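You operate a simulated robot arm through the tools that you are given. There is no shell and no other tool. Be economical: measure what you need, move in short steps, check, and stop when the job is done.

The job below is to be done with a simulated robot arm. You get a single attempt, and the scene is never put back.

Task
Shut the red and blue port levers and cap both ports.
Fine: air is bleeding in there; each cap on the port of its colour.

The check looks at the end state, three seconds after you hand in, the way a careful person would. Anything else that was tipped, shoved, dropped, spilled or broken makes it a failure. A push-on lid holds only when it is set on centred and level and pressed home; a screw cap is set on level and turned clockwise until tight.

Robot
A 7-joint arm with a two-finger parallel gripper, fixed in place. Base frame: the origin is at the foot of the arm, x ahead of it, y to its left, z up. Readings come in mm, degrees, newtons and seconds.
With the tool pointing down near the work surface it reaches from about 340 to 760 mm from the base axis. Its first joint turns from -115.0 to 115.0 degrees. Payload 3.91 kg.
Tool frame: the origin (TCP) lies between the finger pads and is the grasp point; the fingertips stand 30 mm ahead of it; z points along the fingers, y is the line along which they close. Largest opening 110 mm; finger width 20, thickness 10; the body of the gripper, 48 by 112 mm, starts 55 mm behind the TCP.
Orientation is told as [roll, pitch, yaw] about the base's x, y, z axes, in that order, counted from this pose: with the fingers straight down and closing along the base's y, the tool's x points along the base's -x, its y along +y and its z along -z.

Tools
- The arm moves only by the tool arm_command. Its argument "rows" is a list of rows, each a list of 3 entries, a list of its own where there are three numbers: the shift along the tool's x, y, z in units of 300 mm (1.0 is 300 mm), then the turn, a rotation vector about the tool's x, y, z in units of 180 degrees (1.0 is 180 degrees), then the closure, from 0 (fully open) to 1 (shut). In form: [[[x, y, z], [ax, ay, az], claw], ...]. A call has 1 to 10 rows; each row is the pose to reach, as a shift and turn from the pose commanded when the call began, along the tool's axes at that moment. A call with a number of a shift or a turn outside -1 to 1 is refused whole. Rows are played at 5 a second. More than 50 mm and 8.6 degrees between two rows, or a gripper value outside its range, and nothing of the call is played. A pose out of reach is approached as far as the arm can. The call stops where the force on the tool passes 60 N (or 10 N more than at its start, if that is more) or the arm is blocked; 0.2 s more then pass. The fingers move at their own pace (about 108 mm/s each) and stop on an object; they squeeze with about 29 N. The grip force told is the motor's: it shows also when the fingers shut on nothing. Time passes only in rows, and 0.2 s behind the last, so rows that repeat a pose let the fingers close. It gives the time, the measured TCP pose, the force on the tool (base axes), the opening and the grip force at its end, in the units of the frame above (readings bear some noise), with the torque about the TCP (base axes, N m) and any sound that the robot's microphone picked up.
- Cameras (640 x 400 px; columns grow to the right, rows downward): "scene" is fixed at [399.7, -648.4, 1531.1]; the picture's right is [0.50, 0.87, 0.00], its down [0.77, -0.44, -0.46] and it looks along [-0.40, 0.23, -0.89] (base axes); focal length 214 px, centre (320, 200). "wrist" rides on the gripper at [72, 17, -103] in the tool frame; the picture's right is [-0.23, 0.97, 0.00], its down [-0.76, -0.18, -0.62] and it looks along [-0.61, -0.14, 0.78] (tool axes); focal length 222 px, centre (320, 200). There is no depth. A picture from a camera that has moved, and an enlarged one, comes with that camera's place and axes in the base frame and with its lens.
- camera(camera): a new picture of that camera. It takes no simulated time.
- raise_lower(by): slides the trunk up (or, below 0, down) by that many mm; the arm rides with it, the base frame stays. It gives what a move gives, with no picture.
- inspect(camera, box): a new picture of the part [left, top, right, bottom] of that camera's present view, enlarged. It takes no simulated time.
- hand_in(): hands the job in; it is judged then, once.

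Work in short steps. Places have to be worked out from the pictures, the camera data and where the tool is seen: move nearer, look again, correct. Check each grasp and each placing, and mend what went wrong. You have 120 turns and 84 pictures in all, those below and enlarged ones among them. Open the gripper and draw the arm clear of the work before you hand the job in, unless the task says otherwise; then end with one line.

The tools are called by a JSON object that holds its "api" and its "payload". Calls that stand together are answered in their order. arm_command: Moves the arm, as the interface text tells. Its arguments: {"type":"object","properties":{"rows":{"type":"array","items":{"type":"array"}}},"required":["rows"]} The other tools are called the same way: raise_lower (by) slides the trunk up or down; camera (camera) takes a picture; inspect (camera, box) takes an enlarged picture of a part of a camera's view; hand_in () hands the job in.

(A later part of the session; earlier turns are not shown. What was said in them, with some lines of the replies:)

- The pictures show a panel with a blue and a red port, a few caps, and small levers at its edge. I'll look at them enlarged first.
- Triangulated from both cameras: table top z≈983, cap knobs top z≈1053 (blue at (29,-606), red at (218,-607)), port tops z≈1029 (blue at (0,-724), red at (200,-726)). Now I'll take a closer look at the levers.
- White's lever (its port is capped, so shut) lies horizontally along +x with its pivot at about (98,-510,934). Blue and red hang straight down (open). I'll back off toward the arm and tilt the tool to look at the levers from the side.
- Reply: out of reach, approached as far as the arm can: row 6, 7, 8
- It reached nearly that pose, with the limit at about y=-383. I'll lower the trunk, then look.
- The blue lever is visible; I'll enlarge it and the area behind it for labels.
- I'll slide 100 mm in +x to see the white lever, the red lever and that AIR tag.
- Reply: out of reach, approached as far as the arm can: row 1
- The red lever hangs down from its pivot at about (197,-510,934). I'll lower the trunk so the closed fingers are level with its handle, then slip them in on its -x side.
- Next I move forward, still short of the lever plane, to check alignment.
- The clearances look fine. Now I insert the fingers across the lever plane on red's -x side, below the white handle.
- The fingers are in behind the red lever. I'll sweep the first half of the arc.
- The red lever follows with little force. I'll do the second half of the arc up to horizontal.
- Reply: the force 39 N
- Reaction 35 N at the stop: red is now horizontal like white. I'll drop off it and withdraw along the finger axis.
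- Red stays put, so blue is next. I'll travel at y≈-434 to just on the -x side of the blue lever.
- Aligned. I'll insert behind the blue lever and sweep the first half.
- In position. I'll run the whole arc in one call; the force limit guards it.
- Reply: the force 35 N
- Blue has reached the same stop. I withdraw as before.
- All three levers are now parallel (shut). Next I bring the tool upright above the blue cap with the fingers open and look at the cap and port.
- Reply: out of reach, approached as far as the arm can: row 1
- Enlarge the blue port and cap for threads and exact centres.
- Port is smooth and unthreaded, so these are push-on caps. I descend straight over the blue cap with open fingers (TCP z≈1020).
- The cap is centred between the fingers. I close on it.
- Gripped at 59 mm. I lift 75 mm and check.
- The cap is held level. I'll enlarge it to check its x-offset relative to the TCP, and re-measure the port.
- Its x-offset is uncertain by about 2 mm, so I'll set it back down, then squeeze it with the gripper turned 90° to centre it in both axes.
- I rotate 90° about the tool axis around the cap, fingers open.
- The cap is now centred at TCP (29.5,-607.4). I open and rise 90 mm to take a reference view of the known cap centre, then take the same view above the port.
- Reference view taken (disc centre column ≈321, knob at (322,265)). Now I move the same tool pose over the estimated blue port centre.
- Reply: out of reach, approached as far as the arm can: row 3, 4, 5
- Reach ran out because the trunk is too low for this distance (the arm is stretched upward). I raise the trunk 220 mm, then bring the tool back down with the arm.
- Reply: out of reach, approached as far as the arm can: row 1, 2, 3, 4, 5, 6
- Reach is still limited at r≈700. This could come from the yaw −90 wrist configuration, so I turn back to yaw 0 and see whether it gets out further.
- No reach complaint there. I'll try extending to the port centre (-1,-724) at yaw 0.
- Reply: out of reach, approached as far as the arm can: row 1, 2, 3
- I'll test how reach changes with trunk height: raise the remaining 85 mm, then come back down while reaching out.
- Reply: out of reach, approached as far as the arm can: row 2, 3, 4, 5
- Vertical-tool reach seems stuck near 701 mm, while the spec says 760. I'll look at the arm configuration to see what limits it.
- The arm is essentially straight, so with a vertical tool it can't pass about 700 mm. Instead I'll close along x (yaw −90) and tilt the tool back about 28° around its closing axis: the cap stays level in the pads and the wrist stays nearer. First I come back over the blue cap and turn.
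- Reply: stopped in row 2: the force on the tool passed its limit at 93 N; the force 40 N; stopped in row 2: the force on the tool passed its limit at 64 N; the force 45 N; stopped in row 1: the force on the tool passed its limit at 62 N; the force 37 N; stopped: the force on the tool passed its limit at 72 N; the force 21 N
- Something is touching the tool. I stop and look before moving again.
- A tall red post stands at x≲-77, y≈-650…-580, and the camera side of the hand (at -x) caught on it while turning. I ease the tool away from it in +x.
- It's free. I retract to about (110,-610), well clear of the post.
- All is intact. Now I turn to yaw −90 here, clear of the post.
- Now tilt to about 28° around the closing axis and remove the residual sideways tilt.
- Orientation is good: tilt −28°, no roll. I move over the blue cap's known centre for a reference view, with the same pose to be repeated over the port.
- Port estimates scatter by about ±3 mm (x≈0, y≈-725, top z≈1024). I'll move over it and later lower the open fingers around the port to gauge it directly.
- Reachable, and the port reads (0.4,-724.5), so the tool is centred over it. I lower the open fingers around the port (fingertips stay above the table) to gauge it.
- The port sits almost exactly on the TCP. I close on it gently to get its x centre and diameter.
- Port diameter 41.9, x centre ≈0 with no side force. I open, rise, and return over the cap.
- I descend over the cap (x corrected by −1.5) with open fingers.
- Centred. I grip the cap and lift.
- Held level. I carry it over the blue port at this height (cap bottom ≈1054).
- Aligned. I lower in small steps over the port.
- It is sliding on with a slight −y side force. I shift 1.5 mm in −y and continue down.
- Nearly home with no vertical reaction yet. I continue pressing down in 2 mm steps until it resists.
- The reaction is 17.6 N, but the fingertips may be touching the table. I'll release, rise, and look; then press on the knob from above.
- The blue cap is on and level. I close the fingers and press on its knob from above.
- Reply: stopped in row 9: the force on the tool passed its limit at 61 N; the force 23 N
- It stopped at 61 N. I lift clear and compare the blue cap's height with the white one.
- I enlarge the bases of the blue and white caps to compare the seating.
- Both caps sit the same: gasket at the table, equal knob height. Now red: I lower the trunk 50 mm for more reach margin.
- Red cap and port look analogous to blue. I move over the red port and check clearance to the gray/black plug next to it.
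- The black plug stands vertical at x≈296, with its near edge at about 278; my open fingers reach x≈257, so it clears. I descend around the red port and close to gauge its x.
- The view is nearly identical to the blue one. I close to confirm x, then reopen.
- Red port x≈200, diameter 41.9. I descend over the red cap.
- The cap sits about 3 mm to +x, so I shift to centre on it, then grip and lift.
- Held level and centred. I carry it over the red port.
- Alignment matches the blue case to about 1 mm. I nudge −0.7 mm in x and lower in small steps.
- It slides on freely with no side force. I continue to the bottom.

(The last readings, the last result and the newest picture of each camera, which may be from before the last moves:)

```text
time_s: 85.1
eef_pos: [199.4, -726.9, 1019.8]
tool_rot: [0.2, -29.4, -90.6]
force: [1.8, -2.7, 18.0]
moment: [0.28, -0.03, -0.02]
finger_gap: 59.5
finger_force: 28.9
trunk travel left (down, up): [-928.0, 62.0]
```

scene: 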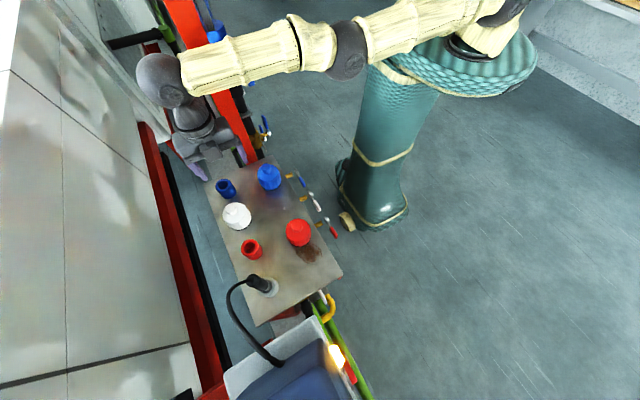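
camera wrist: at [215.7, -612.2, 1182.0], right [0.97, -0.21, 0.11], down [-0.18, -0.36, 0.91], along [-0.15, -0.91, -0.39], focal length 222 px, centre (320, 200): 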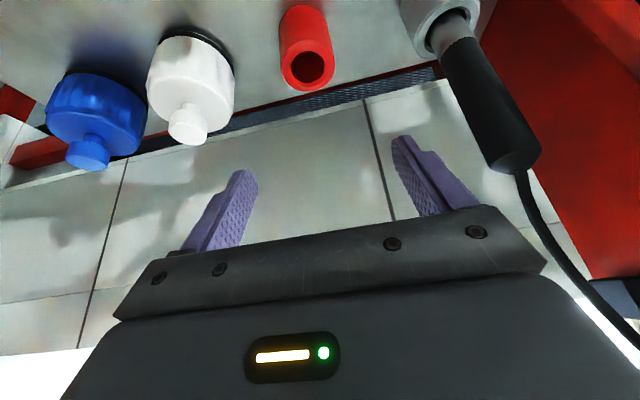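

18 N of resistance at the bottom. I release and rise.

{"api": "arm_command", "payload": {"rows": [[[0, 0, 0], [0, 0, 0], 0.2], [[0, 0, 0], [0, 0, 0], 0.2], [[-0.05, 0, -0.088], [0, 0, 0], 0.2], [[-0.1, 0, -0.177], [0, 0, 0], 0.2], [[-0.146, 0, -0.262], [0, 0, 0], 0.2], [[-0.146, 0, -0.262], [0, 0, 0], 1], [[-0.146, 0, -0.262], [0, 0, 0], 1], [[-0.146, 0, -0.262], [0, 0, 0], 1]]}}

{"api": "inspect", "payload": {"camera": "wrist", "box": [220, 0, 440, 180]}}

```text
time_s: 86.9
eef_pos: [198.7, -727.9, 1104.9]
tool_rot: [0.0, -29.1, -90.6]
force: [0.3, 0.5, 0.6]
moment: [0.02, 0.01, 0.0]
finger_gap: 0.1
finger_force: 28.9
trunk travel left (down, up): [-928.0, 62.0]
```

```text
2.22 times, centred on (330, 90) of wrist
camera zoom: at [216.6, -613.3, 1160.5], right [0.97, -0.21, 0.11], down [-0.18, -0.36, 0.91], along [-0.15, -0.91, -0.39], focal length 494 px, centre (298, 444)
```

zoom: 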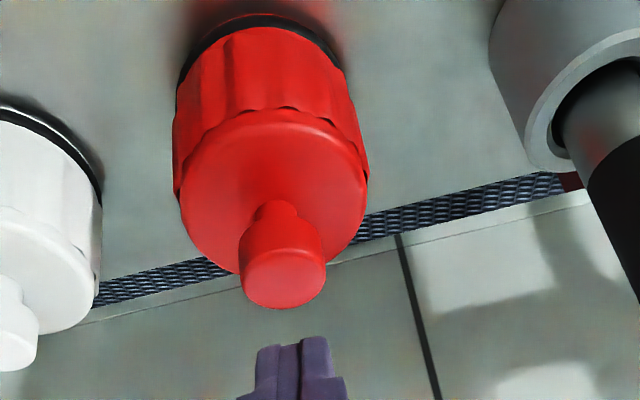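

The red cap is on and level. I press its knob with the closed fingers.

{"api": "arm_command", "payload": {"rows": [[[0.043, 0.003, 0.0295], [0, 0, 0], 1], [[0.047, 0.003, 0.0368], [0, 0, 0], 1], [[0.051, 0.003, 0.0441], [0, 0, 0], 1], [[0.055, 0.003, 0.0514], [0, 0, 0], 1], [[0.059, 0.003, 0.0587], [0, 0, 0], 1], [[0.063, 0.003, 0.066], [0, 0, 0], 1], [[0.067, 0.003, 0.0733], [0, 0, 0], 1], [[0.071, 0.003, 0.0806], [0, 0, 0], 1]]}}

```text
time_s: 88.7
eef_pos: [200.9, -719.6, 1088.5]
tool_rot: [0.4, -30.5, -90.7]
force: [-1.3, 5.3, 59.0]
moment: [-0.21, 0.04, 0.04]
finger_gap: 0.1
finger_force: 28.8
trunk travel left (down, up): [-928.0, 62.0]
```

Pressed with 59 N at the same height as blue, so both are home. I withdraw up and back.

{"api": "arm_command", "payload": {"rows": [[[-0.04, 0, -0.08], [0, 0, 0], 1], [[-0.08, 0, -0.18], [0, 0, 0], 0.7], [[0.04, 0, -0.25], [0, 0, 0], 0.4], [[0.16, 0, -0.31], [0, 0, 0], 0.2], [[0.28, 0, -0.38], [0, 0, 0], 0.2], [[0.4, 0, -0.45], [0, 0, 0], 0.2], [[0.45, 0, -0.5], [0, 0, 0], 0.2], [[0.45, 0, -0.5], [0, 0, 0], 0.2]]}}

{"api": "camera", "payload": {"camera": "wrist"}}

{"api": "inspect", "payload": {"camera": "scene", "box": [190, 150, 350, 270]}}

```text
time_s: 90.5
eef_pos: [201.9, -529.2, 1138.9]
tool_rot: [0.0, -29.1, -90.6]
force: [-0.4, 0.6, -1.1]
moment: [0.0, -0.01, -0.03]
finger_gap: 88.0
finger_force: 0.0
trunk travel left (down, up): [-928.0, 62.0]
```

```text
11 pictures are left
camera wrist: at [219.6, -414.7, 1193.7], right [0.97, -0.21, 0.11], down [-0.18, -0.36, 0.91], along [-0.15, -0.91, -0.39], focal length 222 px, centre (320, 200)
```

wrist: 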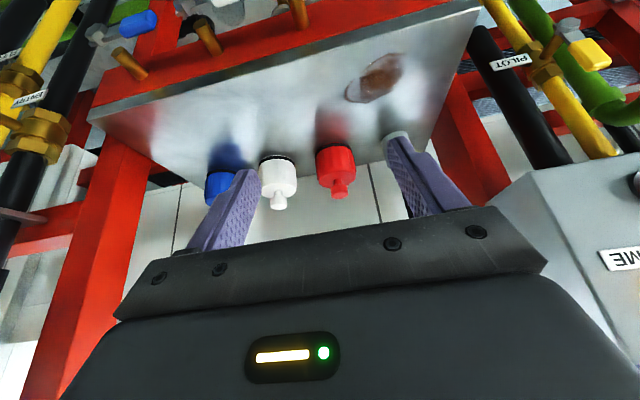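

```text
3.33 times, centred on (270, 210) of scene
camera zoom: at [399.7, -648.4, 1531.1], right [0.5, 0.87, 0.0], down [0.77, -0.44, -0.46], along [-0.4, 0.23, -0.89], focal length 715 px, centre (487, 167)
```

zoom: 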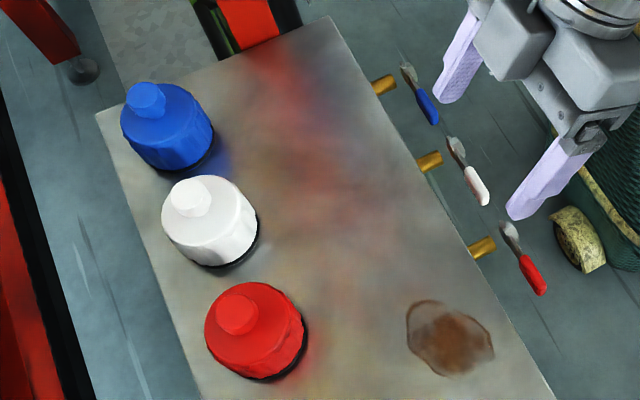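

All three caps sit alike and the three levers are parallel. I raise the trunk for extra clearance, then hand in.

{"api": "raise_lower", "payload": {"by": 60}}

{"api": "inspect", "payload": {"camera": "scene", "box": [280, 160, 350, 250]}}

```text
time_s: 91.5
eef_pos: [202.3, -528.5, 1199.7]
tool_rot: [0.0, -29.1, -90.6]
force: [0.3, 0.6, 0.0]
moment: [-0.02, 0.0, 0.01]
finger_gap: 88.1
finger_force: 0.1
trunk travel left (down, up): [-988.0, 2.0]
```

```text
4.44 times, centred on (315, 205) of scene
camera zoom: at [399.7, -648.4, 1531.1], right [0.5, 0.87, 0.0], down [0.77, -0.44, -0.46], along [-0.4, 0.23, -0.89], focal length 953 px, centre (342, 178)
```

zoom: 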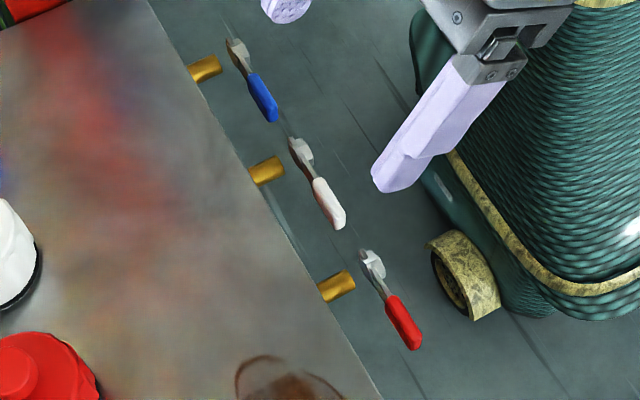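

The levers are shut, the caps are seated, the gripper is open and the arm is clear, so I hand in.

{"api": "hand_in", "payload": {}}

```text
The job is handed in.
```

I turned the red and blue port levers to the same position as the white one, which I took to be shut because its port is already capped. Each cap is on the port of its own colour, level and pressed down with about 60 N. While turning, the hand bumped the tall red post (up to 93 N); afterwards nothing in the pictures looked moved or damaged.
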